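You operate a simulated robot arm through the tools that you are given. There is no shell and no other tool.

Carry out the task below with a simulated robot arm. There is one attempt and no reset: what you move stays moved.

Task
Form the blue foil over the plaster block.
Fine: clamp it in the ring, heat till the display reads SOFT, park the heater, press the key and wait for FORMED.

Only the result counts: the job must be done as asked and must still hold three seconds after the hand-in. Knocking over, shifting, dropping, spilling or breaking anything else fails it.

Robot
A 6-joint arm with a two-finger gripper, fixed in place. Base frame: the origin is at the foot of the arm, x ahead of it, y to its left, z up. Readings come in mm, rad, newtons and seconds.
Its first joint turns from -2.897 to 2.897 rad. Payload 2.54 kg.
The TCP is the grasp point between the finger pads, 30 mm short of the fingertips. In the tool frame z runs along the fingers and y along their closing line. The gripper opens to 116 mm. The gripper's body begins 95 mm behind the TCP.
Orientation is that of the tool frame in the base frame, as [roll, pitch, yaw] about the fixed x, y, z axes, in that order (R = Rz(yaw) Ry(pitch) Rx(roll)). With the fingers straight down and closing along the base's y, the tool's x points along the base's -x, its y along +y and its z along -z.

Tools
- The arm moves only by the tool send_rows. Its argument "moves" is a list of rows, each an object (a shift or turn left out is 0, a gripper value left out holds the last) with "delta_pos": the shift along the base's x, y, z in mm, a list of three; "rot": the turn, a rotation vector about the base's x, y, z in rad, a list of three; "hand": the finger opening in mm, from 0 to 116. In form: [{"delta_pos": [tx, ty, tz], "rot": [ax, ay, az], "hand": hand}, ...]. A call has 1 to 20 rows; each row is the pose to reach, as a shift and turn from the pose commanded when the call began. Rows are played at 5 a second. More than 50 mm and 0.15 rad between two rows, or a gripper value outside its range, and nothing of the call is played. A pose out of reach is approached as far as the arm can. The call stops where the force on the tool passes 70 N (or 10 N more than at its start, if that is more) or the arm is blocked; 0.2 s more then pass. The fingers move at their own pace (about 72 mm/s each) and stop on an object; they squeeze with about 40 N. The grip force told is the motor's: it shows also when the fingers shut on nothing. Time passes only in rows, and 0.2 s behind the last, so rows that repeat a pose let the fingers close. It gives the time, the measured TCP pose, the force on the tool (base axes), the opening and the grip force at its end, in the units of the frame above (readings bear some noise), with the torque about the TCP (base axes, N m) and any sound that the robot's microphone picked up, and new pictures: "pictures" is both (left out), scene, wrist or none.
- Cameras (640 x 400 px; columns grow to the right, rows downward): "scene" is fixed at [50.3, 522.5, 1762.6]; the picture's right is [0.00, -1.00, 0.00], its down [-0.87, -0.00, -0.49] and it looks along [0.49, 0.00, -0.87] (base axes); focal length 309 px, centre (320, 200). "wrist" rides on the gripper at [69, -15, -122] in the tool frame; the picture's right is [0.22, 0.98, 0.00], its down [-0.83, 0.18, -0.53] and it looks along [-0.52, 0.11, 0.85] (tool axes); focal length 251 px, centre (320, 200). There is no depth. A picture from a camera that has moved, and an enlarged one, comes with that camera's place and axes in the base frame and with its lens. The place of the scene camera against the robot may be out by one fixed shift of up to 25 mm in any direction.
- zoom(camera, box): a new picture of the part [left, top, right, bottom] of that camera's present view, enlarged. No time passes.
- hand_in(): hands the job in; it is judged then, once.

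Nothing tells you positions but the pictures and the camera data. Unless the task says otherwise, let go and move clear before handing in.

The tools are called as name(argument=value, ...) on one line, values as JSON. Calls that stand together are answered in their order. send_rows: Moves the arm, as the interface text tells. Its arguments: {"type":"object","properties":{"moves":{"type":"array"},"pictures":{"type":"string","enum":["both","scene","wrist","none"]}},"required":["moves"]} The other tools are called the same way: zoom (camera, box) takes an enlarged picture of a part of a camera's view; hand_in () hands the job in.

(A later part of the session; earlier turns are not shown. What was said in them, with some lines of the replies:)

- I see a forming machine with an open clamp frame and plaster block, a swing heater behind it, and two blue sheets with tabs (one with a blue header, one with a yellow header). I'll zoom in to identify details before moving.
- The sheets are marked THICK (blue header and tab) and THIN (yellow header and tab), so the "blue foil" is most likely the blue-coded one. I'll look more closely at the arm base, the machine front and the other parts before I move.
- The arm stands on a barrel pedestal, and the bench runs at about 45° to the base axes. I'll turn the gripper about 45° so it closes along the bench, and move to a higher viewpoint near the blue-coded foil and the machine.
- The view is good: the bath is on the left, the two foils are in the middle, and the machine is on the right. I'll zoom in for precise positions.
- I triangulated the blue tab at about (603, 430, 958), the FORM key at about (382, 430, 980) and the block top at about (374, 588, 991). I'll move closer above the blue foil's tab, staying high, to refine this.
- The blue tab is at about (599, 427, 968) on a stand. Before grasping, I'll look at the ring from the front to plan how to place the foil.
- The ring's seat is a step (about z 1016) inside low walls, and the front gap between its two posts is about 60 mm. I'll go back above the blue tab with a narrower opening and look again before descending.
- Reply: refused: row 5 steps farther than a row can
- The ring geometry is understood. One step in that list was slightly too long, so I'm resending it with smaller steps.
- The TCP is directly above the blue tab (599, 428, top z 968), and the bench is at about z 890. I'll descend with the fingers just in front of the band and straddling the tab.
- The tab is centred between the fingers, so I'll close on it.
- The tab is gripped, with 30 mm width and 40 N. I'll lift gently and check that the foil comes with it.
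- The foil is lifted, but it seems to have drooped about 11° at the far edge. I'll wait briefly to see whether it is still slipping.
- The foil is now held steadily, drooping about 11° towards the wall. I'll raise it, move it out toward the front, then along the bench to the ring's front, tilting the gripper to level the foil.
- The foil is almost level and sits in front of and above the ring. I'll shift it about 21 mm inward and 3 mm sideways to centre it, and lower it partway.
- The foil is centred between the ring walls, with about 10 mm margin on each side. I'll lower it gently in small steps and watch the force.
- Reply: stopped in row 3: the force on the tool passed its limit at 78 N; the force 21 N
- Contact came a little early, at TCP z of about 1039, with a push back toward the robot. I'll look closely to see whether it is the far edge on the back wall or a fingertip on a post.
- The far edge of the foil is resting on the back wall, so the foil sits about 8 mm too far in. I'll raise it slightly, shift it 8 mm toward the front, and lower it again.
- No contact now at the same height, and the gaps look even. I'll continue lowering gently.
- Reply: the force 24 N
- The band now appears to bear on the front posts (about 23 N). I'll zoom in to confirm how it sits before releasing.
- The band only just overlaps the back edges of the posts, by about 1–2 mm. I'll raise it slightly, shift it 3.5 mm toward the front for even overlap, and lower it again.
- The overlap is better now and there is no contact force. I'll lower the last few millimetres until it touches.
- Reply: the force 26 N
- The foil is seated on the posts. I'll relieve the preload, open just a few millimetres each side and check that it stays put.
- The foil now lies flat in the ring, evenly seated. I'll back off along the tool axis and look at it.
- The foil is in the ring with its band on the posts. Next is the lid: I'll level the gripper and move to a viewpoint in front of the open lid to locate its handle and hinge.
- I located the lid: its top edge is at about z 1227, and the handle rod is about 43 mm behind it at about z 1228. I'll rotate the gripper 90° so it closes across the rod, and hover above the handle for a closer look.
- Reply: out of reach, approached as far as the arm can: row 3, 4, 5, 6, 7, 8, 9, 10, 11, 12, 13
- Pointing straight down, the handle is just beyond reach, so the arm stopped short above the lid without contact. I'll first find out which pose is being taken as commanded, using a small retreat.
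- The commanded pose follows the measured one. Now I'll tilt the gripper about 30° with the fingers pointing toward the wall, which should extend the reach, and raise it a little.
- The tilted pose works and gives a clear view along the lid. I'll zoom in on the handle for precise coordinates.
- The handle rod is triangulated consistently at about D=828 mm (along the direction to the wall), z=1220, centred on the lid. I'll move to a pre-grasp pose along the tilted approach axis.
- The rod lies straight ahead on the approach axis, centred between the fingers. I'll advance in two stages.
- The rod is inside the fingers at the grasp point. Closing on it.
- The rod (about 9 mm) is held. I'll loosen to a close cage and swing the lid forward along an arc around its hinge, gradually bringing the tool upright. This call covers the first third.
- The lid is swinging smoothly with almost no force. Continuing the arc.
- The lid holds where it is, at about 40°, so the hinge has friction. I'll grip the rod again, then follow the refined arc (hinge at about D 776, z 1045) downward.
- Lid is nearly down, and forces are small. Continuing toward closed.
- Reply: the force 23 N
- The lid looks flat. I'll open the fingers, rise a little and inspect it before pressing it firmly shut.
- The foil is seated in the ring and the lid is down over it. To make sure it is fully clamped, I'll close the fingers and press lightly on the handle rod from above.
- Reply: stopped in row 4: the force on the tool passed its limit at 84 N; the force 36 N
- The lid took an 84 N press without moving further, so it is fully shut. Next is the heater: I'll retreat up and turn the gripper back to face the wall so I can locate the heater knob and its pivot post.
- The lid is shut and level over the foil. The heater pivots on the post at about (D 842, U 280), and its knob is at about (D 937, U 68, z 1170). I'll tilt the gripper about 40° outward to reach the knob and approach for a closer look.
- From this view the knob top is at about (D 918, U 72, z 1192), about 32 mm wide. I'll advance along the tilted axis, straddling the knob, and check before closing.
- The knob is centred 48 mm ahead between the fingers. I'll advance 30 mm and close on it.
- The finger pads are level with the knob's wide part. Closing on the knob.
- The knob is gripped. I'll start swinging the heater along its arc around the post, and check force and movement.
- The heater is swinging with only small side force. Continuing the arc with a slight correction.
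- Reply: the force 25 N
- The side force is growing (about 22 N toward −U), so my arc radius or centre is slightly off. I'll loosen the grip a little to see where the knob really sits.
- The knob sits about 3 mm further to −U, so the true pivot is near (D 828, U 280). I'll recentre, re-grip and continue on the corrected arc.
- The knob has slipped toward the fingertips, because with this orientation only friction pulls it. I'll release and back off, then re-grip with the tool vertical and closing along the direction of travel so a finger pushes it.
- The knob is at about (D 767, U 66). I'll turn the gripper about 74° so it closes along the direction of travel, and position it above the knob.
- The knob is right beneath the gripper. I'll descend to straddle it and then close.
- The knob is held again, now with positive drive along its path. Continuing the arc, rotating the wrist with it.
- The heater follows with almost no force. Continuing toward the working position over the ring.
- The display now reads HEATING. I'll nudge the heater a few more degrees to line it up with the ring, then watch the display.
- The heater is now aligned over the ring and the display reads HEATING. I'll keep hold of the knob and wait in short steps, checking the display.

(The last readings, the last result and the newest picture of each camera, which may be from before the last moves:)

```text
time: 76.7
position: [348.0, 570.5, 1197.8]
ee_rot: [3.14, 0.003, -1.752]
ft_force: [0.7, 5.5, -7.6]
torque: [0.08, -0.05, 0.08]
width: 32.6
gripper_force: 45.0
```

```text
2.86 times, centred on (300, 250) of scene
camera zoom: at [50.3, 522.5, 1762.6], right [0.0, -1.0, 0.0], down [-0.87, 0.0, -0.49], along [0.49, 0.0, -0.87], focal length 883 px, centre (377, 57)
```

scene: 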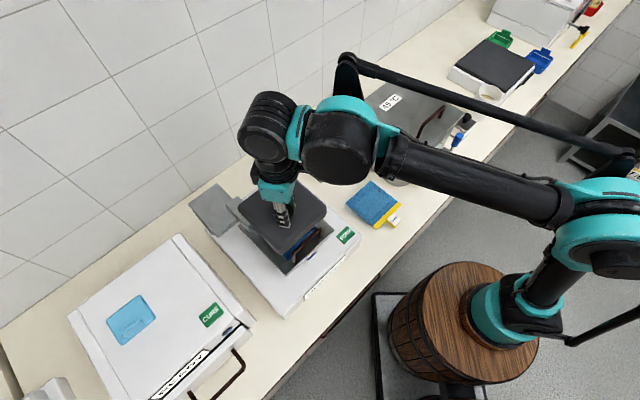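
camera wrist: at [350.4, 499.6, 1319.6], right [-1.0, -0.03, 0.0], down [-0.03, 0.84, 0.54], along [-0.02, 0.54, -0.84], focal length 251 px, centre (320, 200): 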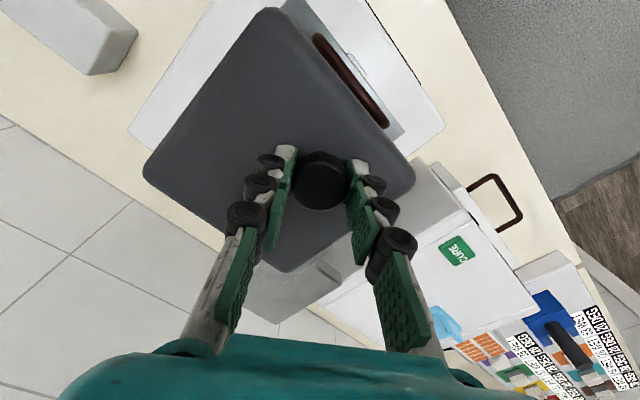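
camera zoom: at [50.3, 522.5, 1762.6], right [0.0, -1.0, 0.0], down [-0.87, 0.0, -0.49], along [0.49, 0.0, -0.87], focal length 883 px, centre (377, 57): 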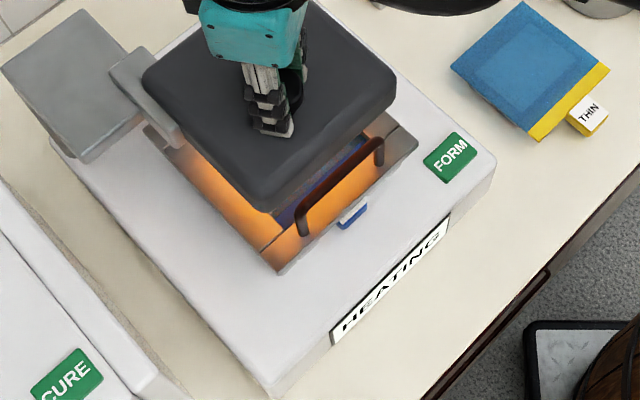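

send_rows(moves=[{"delta_pos": [0, 0, 0]}, {"delta_pos": [0, 0, 0]}, {"delta_pos": [0, 0, 0]}, {"delta_pos": [0, 0, 0]}, {"delta_pos": [0, 0, 0]}, {"delta_pos": [0, 0, 0]}, {"delta_pos": [0, 0, 0]}, {"delta_pos": [0, 0, 0]}], pictures="none")

zoom(camera="scene", box=[270, 250, 370, 320])

```text
time: 78.5
position: [347.8, 570.7, 1196.5]
ee_rot: [3.14, 0.0, -1.751]
ft_force: [1.1, 5.8, -5.7]
torque: [0.05, -0.03, 0.09]
width: 32.4
gripper_force: 44.6
```

```text
5.71 times, centred on (320, 285) of scene
camera zoom: at [50.3, 522.5, 1762.6], right [0.0, -1.0, 0.0], down [-0.87, 0.0, -0.49], along [0.49, 0.0, -0.87], focal length 1766 px, centre (320, -286)
```

zoom: 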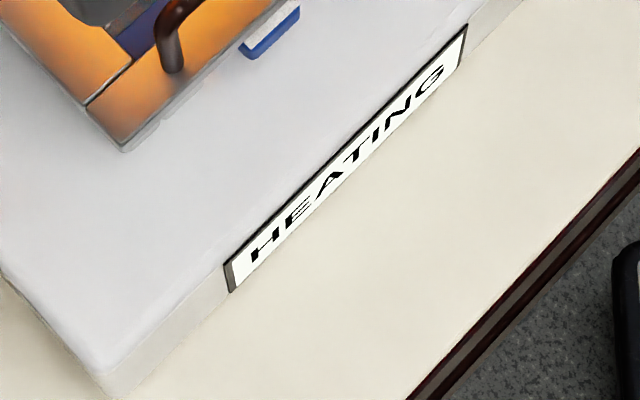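

Still HEATING, with the heater glowing over the clamped foil. I'll keep waiting in short steps.

send_rows(moves=[{"delta_pos": [0, 0, 0]}, {"delta_pos": [0, 0, 0]}, {"delta_pos": [0, 0, 0]}, {"delta_pos": [0, 0, 0]}, {"delta_pos": [0, 0, 0]}, {"delta_pos": [0, 0, 0]}, {"delta_pos": [0, 0, 0]}, {"delta_pos": [0, 0, 0]}, {"delta_pos": [0, 0, 0]}, {"delta_pos": [0, 0, 0]}], pictures="none")

zoom(camera="scene", box=[270, 250, 370, 320])

```text
time: 80.7
position: [347.2, 571.6, 1197.9]
ee_rot: [3.14, 0.001, -1.752]
ft_force: [1.0, 5.0, -6.5]
torque: [0.04, -0.06, 0.14]
width: 32.3
gripper_force: 45.0
```

```text
5.71 times, centred on (320, 285) of scene
camera zoom: at [50.3, 522.5, 1762.6], right [0.0, -1.0, 0.0], down [-0.87, 0.0, -0.49], along [0.49, 0.0, -0.87], focal length 1766 px, centre (320, -286)
```

zoom: 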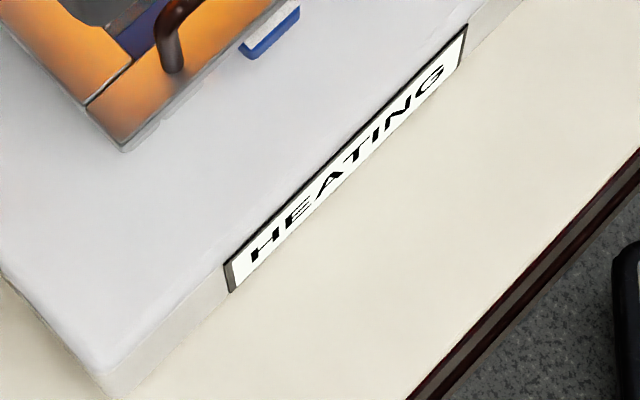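

send_rows(moves=[{"delta_pos": [0, 0, 0]}, {"delta_pos": [0, 0, 0]}, {"delta_pos": [0, 0, 0]}, {"delta_pos": [0, 0, 0]}, {"delta_pos": [0, 0, 0]}, {"delta_pos": [0, 0, 0]}, {"delta_pos": [0, 0, 0]}, {"delta_pos": [0, 0, 0]}, {"delta_pos": [0, 0, 0]}], pictures="none")

zoom(camera="scene", box=[270, 250, 370, 320])

```text
time: 82.7
position: [347.9, 571.7, 1197.0]
ee_rot: [3.139, 0.002, -1.753]
ft_force: [0.3, 4.5, -5.4]
torque: [0.08, -0.05, 0.07]
width: 32.3
gripper_force: 45.0
```

```text
5.71 times, centred on (320, 285) of scene
camera zoom: at [50.3, 522.5, 1762.6], right [0.0, -1.0, 0.0], down [-0.87, 0.0, -0.49], along [0.49, 0.0, -0.87], focal length 1766 px, centre (320, -286)
```

zoom: 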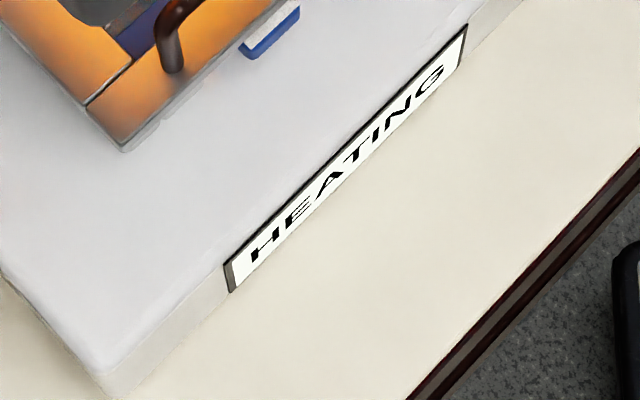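

send_rows(moves=[{"delta_pos": [0, 0, 0]}, {"delta_pos": [0, 0, 0]}, {"delta_pos": [0, 0, 0]}, {"delta_pos": [0, 0, 0]}, {"delta_pos": [0, 0, 0]}, {"delta_pos": [0, 0, 0]}, {"delta_pos": [0, 0, 0]}, {"delta_pos": [0, 0, 0]}, {"delta_pos": [0, 0, 0]}], pictures="none")

zoom(camera="scene", box=[270, 250, 370, 320])

```text
time: 84.7
position: [347.6, 571.8, 1197.3]
ee_rot: [3.141, 0.002, -1.754]
ft_force: [0.4, 5.0, -4.8]
torque: [0.07, 0.0, 0.13]
width: 32.3
gripper_force: 44.6
```

```text
5.71 times, centred on (320, 285) of scene
camera zoom: at [50.3, 522.5, 1762.6], right [0.0, -1.0, 0.0], down [-0.87, 0.0, -0.49], along [0.49, 0.0, -0.87], focal length 1766 px, centre (320, -286)
```

zoom: 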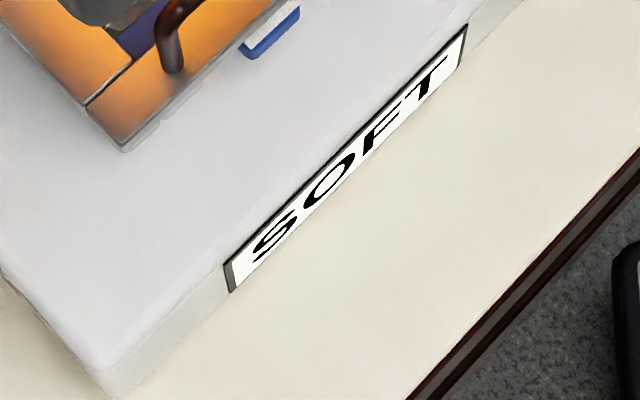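

SOFT is showing, so I'll swing the heater straight back along its arc.

send_rows(moves=[{"delta_pos": [13.4, -2.5, 0], "rot": [0, 0, 0.061]}, {"delta_pos": [36.6, -4.9, 0], "rot": [0, 0, 0.166]}, {"delta_pos": [63.9, -4.7, 0], "rot": [0, 0, 0.288]}, {"delta_pos": [90.9, -1.2, 0], "rot": [0, 0, 0.41]}, {"delta_pos": [121, 6.8, 0], "rot": [0, 0, 0.55]}, {"delta_pos": [149.8, 19, 0], "rot": [0, 0, 0.69]}, {"delta_pos": [170, 30.7, 0], "rot": [0, 0, 0.794]}, {"delta_pos": [179.7, 37.3, 0], "rot": [0, 0, 0.846]}])

zoom(camera="scene", box=[170, 90, 370, 320])

```text
time: 86.5
position: [527.4, 607.4, 1197.2]
ee_rot: [3.141, 0.002, -0.907]
ft_force: [2.4, -3.5, 8.1]
torque: [-0.24, -0.08, 0.0]
width: 32.4
gripper_force: 44.6
camera wrist: at [582.6, 562.4, 1319.7], right [-0.64, -0.77, 0.0], down [-0.65, 0.54, 0.54], along [-0.41, 0.34, -0.84], focal length 251 px, centre (320, 200)
```

scene: 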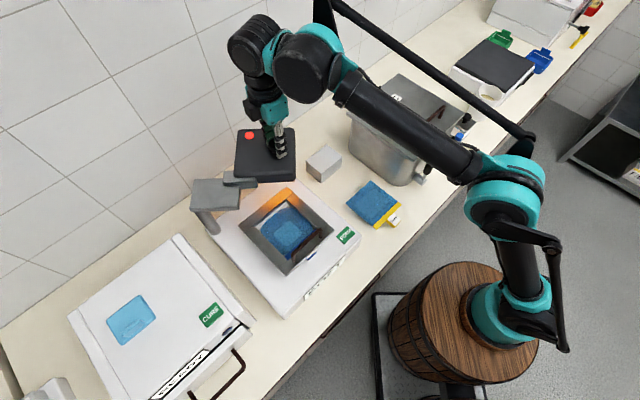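
wrist: 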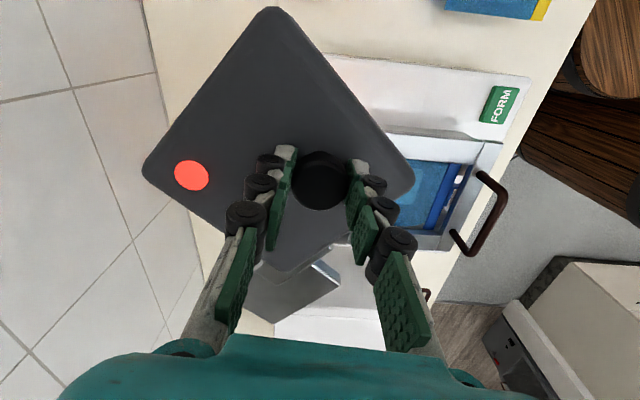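

```text
1.74 times, centred on (270, 205) of scene
camera zoom: at [50.3, 522.5, 1762.6], right [0.0, -1.0, 0.0], down [-0.87, 0.0, -0.49], along [0.49, 0.0, -0.87], focal length 537 px, centre (407, 191)
```

zoom: 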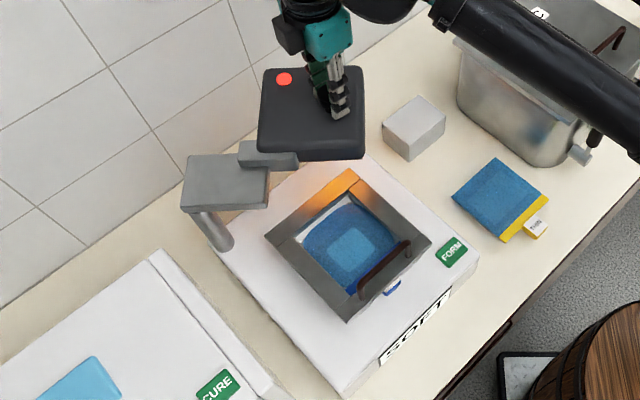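

The heater is most of the way back and the foil is visibly softened. I'll loosen to a cage and tilt outward, then push the knob the rest of the way to its parked position.

send_rows(moves=[{"delta_pos": [0, 0, 9], "hand": 48}, {"delta_pos": [0, 0, 9], "rot": [0.0919, -0.092, 0]}, {"delta_pos": [0, 0, 9], "rot": [0.1837, -0.184, 0]}, {"delta_pos": [6.4, 4.9, 9], "rot": [0.2756, -0.276, 0]}, {"delta_pos": [15.6, 12.7, 9], "rot": [0.3674, -0.368, 0]}, {"delta_pos": [23.1, 19.3, 9], "rot": [0.3674, -0.368, 0]}, {"delta_pos": [36.5, 33.9, 9], "rot": [0.3674, -0.368, 0]}, {"delta_pos": [48.3, 49.3, 9], "rot": [0.3674, -0.368, 0]}, {"delta_pos": [58.8, 65.6, 9], "rot": [0.3674, -0.368, 0]}, {"delta_pos": [64.5, 76, 9], "rot": [0.3674, -0.368, 0]}, {"delta_pos": [69.6, 86.6, 9], "rot": [0.3674, -0.368, 0]}])

zoom(camera="scene", box=[170, 90, 370, 320])

```text
time: 88.9
position: [597.7, 694.7, 1208.1]
ee_rot: [-2.626, 0.063, -0.89]
ft_force: [-0.8, -0.2, 0.9]
torque: [0.01, 0.0, -0.02]
width: 48.4
gripper_force: 0.9
camera wrist: at [608.6, 605.5, 1316.6], right [-0.54, -0.68, -0.49], down [-0.83, 0.36, 0.43], along [-0.11, 0.64, -0.76], focal length 251 px, centre (320, 200)
```

scene: 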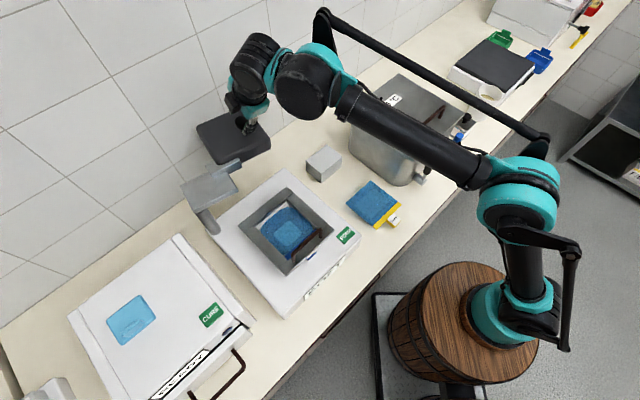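
wrist: 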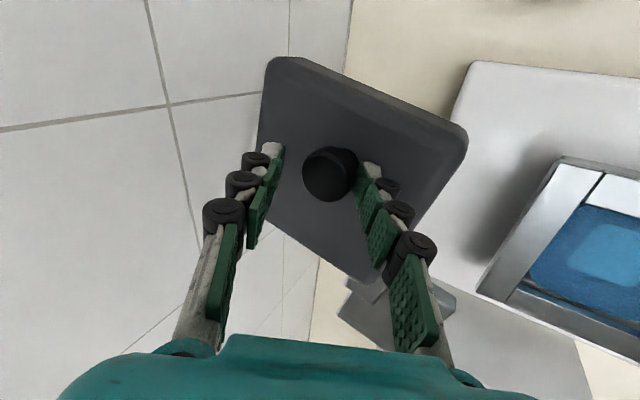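

```text
1.74 times, centred on (270, 205) of scene
camera zoom: at [50.3, 522.5, 1762.6], right [0.0, -1.0, 0.0], down [-0.87, 0.0, -0.49], along [0.49, 0.0, -0.87], focal length 537 px, centre (407, 191)
```

zoom: 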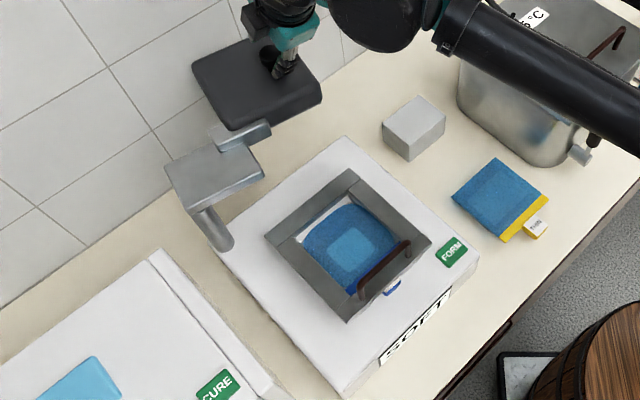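

The heater's red lamp is off and it looks parked. I'll compare it with the starting view using the same zoom, and check the display.

zoom(camera="scene", box=[180, 95, 300, 200])

zoom(camera="scene", box=[270, 220, 370, 320])

```text
3.81 times, centred on (240, 148) of scene
camera zoom: at [50.3, 522.5, 1762.6], right [0.0, -1.0, 0.0], down [-0.87, 0.0, -0.49], along [0.49, 0.0, -0.87], focal length 1177 px, centre (625, 400)
```

zoom: 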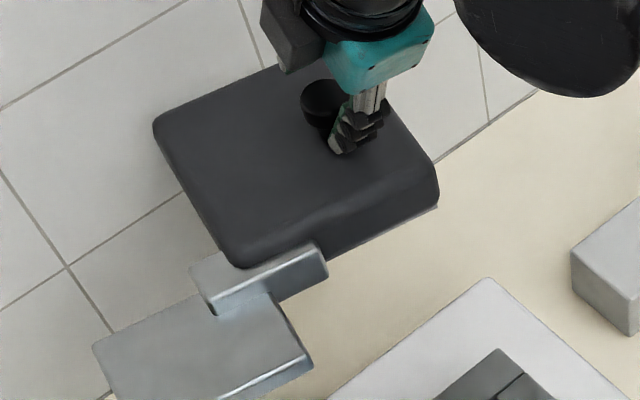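

```text
4.00 times, centred on (320, 270) of scene
camera zoom: at [50.3, 522.5, 1762.6], right [0.0, -1.0, 0.0], down [-0.87, 0.0, -0.49], along [0.49, 0.0, -0.87], focal length 1236 px, centre (320, -80)
```

zoom: 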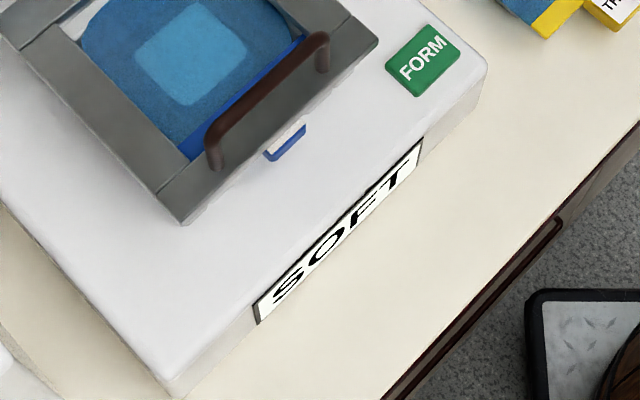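

The display still reads SOFT and the heater is nearly at its original angle. I'll give it a final nudge to the stop, then withdraw and head toward the FORM key.

send_rows(moves=[{"delta_pos": [2, 4.6, 0]}, {"delta_pos": [4, 9.1, 0]}, {"delta_pos": [-2.5, 2.5, 18]}, {"delta_pos": [-15.3, -10.2, 45]}, {"delta_pos": [-35.4, -35.3, 65], "rot": [-0.07, 0.07, 0]}, {"delta_pos": [-58, -69.3, 75], "rot": [-0.17, 0.17, 0], "hand": 0}, {"delta_pos": [-80.7, -103.2, 60], "rot": [-0.27, 0.27, 0]}, {"delta_pos": [-106.2, -137.1, 40], "rot": [-0.3674, 0.368, 0]}])

zoom(camera="scene", box=[180, 95, 300, 200])

zoom(camera="scene", box=[270, 220, 370, 320])

```text
time: 90.7
position: [492.0, 558.6, 1246.7]
ee_rot: [3.138, 0.002, -0.908]
ft_force: [0.6, 0.8, 0.5]
torque: [0.01, 0.0, 0.03]
width: 0.0
gripper_force: 28.4
camera wrist: at [546.9, 512.8, 1368.4], right [-0.64, -0.77, 0.0], down [-0.65, 0.54, 0.54], along [-0.41, 0.34, -0.84], focal length 251 px, centre (320, 200)
```

scene: 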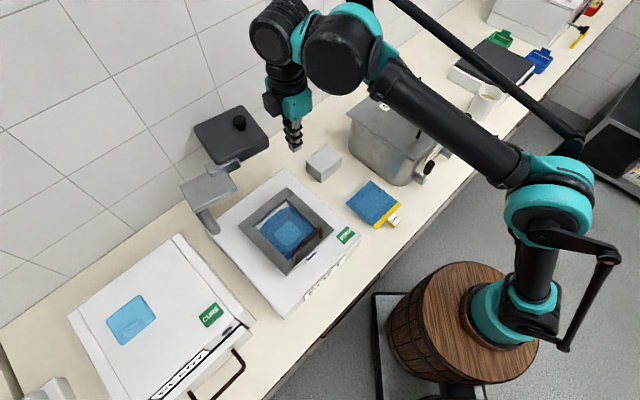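
wrist: 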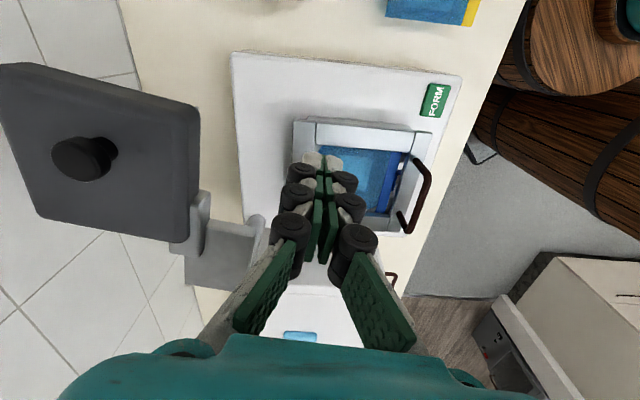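

```text
3.81 times, centred on (240, 148) of scene
camera zoom: at [50.3, 522.5, 1762.6], right [0.0, -1.0, 0.0], down [-0.87, 0.0, -0.49], along [0.49, 0.0, -0.87], focal length 1177 px, centre (625, 400)
```

zoom: 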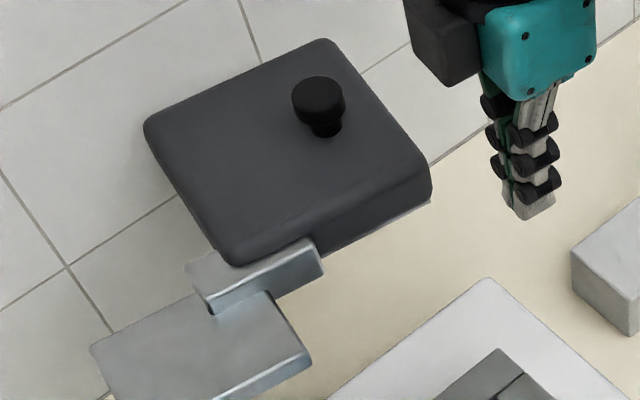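

```text
4.00 times, centred on (320, 270) of scene
camera zoom: at [50.3, 522.5, 1762.6], right [0.0, -1.0, 0.0], down [-0.87, 0.0, -0.49], along [0.49, 0.0, -0.87], focal length 1236 px, centre (320, -80)
```

zoom: 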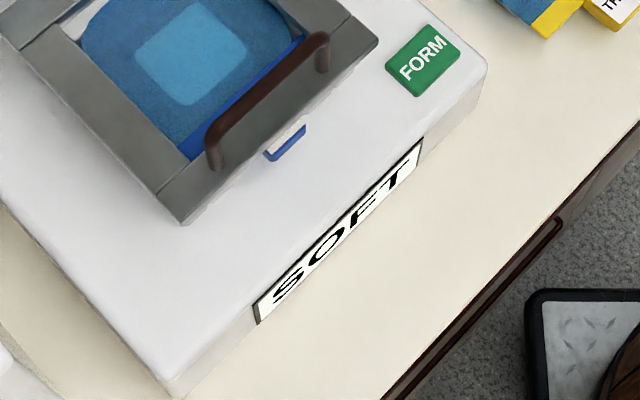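

The heater matches its starting position exactly, and the display reads SOFT. Now I'll go to the FORM key at about (382, 430, 980).

send_rows(moves=[{"delta_pos": [-28, -33, -20]}, {"delta_pos": [-56, -66, -42]}, {"delta_pos": [-84, -99, -64]}, {"delta_pos": [-110.5, -129.1, -86]}, {"delta_pos": [-110.5, -129.1, -130]}, {"delta_pos": [-110.5, -129.1, -172]}, {"delta_pos": [-110.5, -129.1, -205]}])

zoom(camera="wrist", box=[240, 80, 400, 240])

zoom(camera="scene", box=[270, 200, 390, 320])

```text
time: 92.3
position: [379.5, 428.3, 1041.7]
ee_rot: [3.14, 0.002, -0.908]
ft_force: [0.3, 0.0, 0.7]
torque: [0.04, -0.01, -0.01]
width: 0.1
gripper_force: 28.4
camera wrist: at [434.4, 382.7, 1163.4], right [-0.64, -0.77, 0.0], down [-0.65, 0.54, 0.54], along [-0.41, 0.34, -0.84], focal length 251 px, centre (320, 200)
```

scene: 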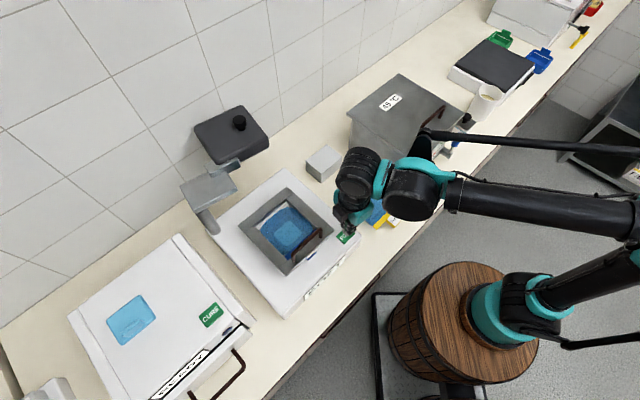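
wrist: 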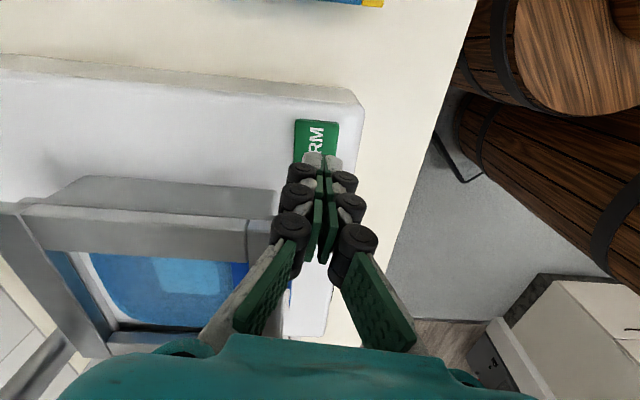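

```text
2.50 times, centred on (320, 160) of wrist
camera zoom: at [434.4, 382.7, 1163.4], right [-0.64, -0.77, 0.0], down [-0.65, 0.54, 0.54], along [-0.41, 0.34, -0.84], focal length 629 px, centre (320, 300)
```

zoom: 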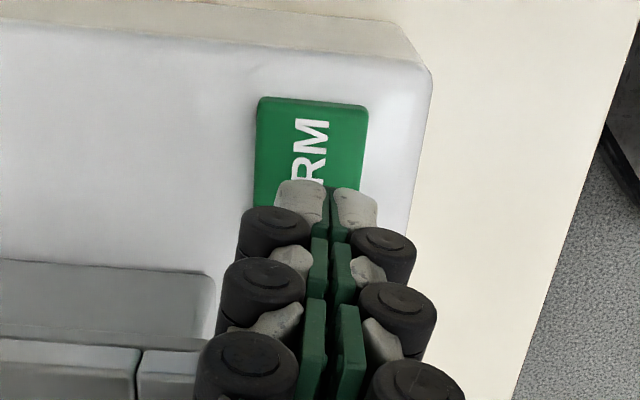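

```text
3.33 times, centred on (330, 260) of scene
camera zoom: at [50.3, 522.5, 1762.6], right [0.0, -1.0, 0.0], down [-0.87, 0.0, -0.49], along [0.49, 0.0, -0.87], focal length 1030 px, centre (287, 0)
```

zoom: 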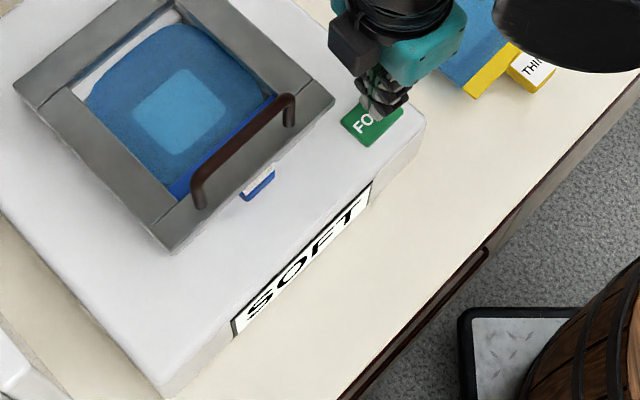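

The fingertips are over the FORM key. I'll descend gently and press it.

send_rows(moves=[{"delta_pos": [2, 1.5, -10]}, {"delta_pos": [2, 1.5, -18]}, {"delta_pos": [2, 1.5, -22]}, {"delta_pos": [2, 1.5, -25]}], pictures="none")

```text
time: 93.3
position: [381.5, 429.7, 1016.4]
ee_rot: [3.14, 0.002, -0.908]
ft_force: [0.2, 0.9, 0.8]
torque: [0.0, 0.01, 0.0]
width: 0.2
gripper_force: 28.4
```

send_rows(moves=[{"delta_pos": [0, 0, -2]}, {"delta_pos": [0, 0, -4]}, {"delta_pos": [0, 0, -6]}], pictures="none")

zoom(camera="scene", box=[270, 200, 390, 320])

```text
time: 94.1
position: [381.5, 430.0, 1010.8]
ee_rot: [3.139, 0.002, -0.907]
ft_force: [0.3, -0.1, 1.8]
torque: [-0.02, 0.01, -0.04]
width: 5.7
gripper_force: 28.9
heard: click
```

```text
3.33 times, centred on (330, 260) of scene
camera zoom: at [50.3, 522.5, 1762.6], right [0.0, -1.0, 0.0], down [-0.87, 0.0, -0.49], along [0.49, 0.0, -0.87], focal length 1030 px, centre (287, 0)
```

zoom: 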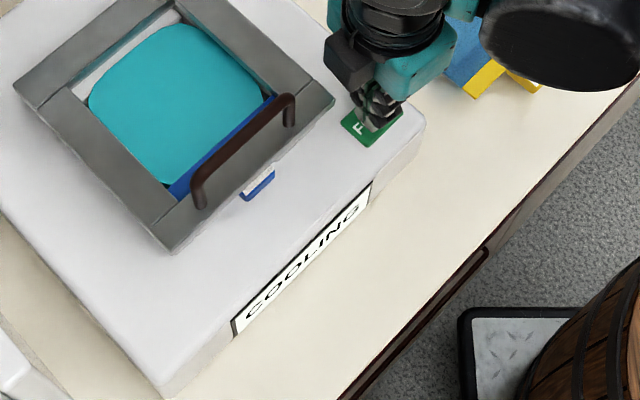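

The key clicked and the display reads COOLING, with the foil now changed in shape and colour. I'll lift off the key, move clear and wait for FORMED.

send_rows(moves=[{"delta_pos": [0, 0, 15]}, {"delta_pos": [0, 0, 45]}, {"delta_pos": [0, 0, 85]}, {"delta_pos": [-10, -10, 125]}, {"delta_pos": [-20, -20, 165]}, {"delta_pos": [-30, -30, 200]}, {"delta_pos": [-30, -30, 200]}, {"delta_pos": [-30, -30, 200]}])

zoom(camera="scene", box=[270, 200, 390, 320])

```text
time: 95.9
position: [353.1, 400.4, 1211.2]
ee_rot: [3.139, 0.001, -0.907]
ft_force: [0.1, -0.7, 0.6]
torque: [-0.01, -0.03, -0.01]
width: 0.0
gripper_force: 28.6
camera wrist: at [408.0, 355.1, 1333.4], right [-0.64, -0.77, 0.0], down [-0.65, 0.54, 0.54], along [-0.41, 0.34, -0.84], focal length 251 px, centre (320, 200)
```

scene: 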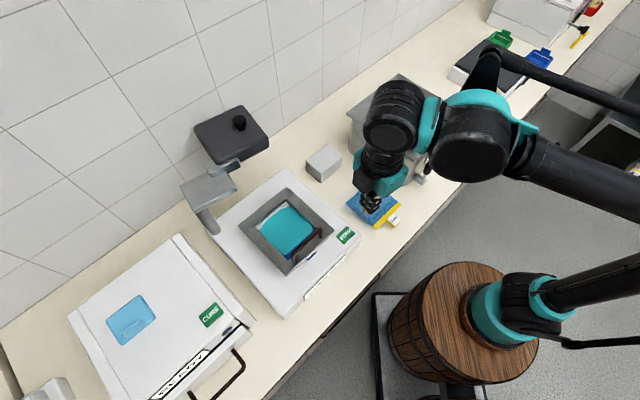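
wrist: 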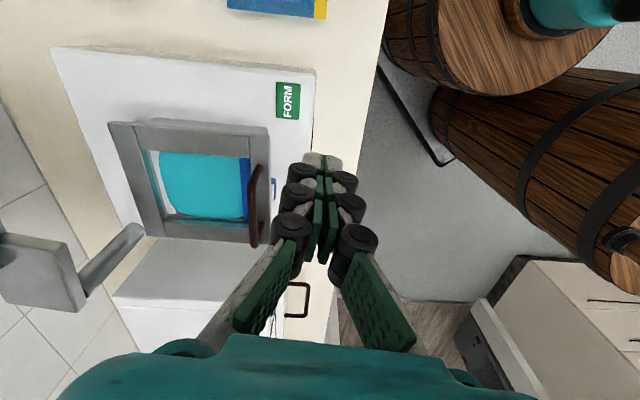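

```text
3.33 times, centred on (330, 260) of scene
camera zoom: at [50.3, 522.5, 1762.6], right [0.0, -1.0, 0.0], down [-0.87, 0.0, -0.49], along [0.49, 0.0, -0.87], focal length 1030 px, centre (287, 0)
```

zoom: 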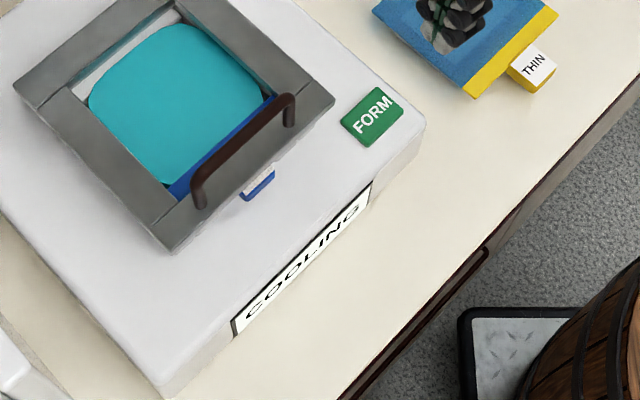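

The display reads COOLING and the arm is clear. Waiting for FORMED.

send_rows(moves=[{"delta_pos": [0, 0, 0]}, {"delta_pos": [0, 0, 0]}, {"delta_pos": [0, 0, 0]}, {"delta_pos": [0, 0, 0]}, {"delta_pos": [0, 0, 0]}, {"delta_pos": [0, 0, 0]}, {"delta_pos": [0, 0, 0]}, {"delta_pos": [0, 0, 0]}, {"delta_pos": [0, 0, 0]}, {"delta_pos": [0, 0, 0]}, {"delta_pos": [0, 0, 0]}, {"delta_pos": [0, 0, 0]}, {"delta_pos": [0, 0, 0]}, {"delta_pos": [0, 0, 0]}, {"delta_pos": [0, 0, 0]}, {"delta_pos": [0, 0, 0]}, {"delta_pos": [0, 0, 0]}, {"delta_pos": [0, 0, 0]}, {"delta_pos": [0, 0, 0]}, {"delta_pos": [0, 0, 0]}], pictures="none")

zoom(camera="scene", box=[270, 200, 390, 320])

```text
time: 100.1
position: [352.6, 400.7, 1210.6]
ee_rot: [3.14, 0.002, -0.909]
ft_force: [-0.4, -0.3, 0.5]
torque: [0.0, 0.01, -0.01]
width: 0.0
gripper_force: 29.1
```

```text
3.33 times, centred on (330, 260) of scene
camera zoom: at [50.3, 522.5, 1762.6], right [0.0, -1.0, 0.0], down [-0.87, 0.0, -0.49], along [0.49, 0.0, -0.87], focal length 1030 px, centre (287, 0)
```

zoom: 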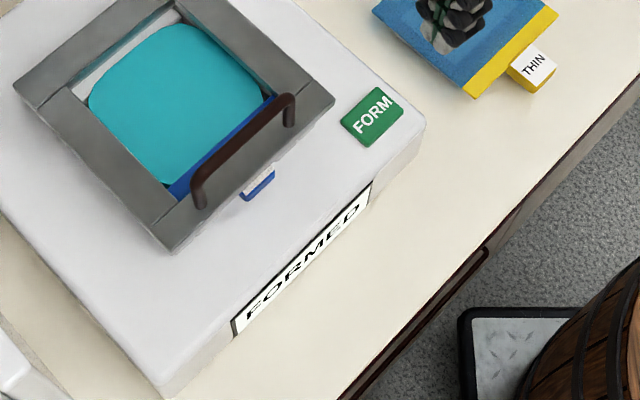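

The display reads FORMED, the heater is parked, the other items are undisturbed and the arm is clear. I'm handing in.

hand_in()

```text
The job is handed in.
```

The blue-coded foil (the one labelled THICK) is formed over the plaster block, and the machine's display reads FORMED. The hand-in reported no result beyond confirming it was received.

- **Which foil:** both sheets on the bench are blue film, so I took "the blue foil" to mean the one with the blue band and tab. The yellow-banded THIN foil was not touched.
- **Clamping:** I laid the foil in the ring, closed the lid over it and pressed the lid down firmly. On the first try at placing it, the foil caught the ring's back wall and the arm stopped at 78 N. I shifted it toward the front and it then seated flat.
- **Heating:** I swung the heater over the ring and held it there until the display read SOFT, then swung it back to its original parked position.
- **Forming:** I pressed FORM, heard it click, saw COOLING, moved clear and waited until FORMED appeared.

I saw nothing else knocked, shifted or spilled, and the arm was clear of everything before the hand-in.
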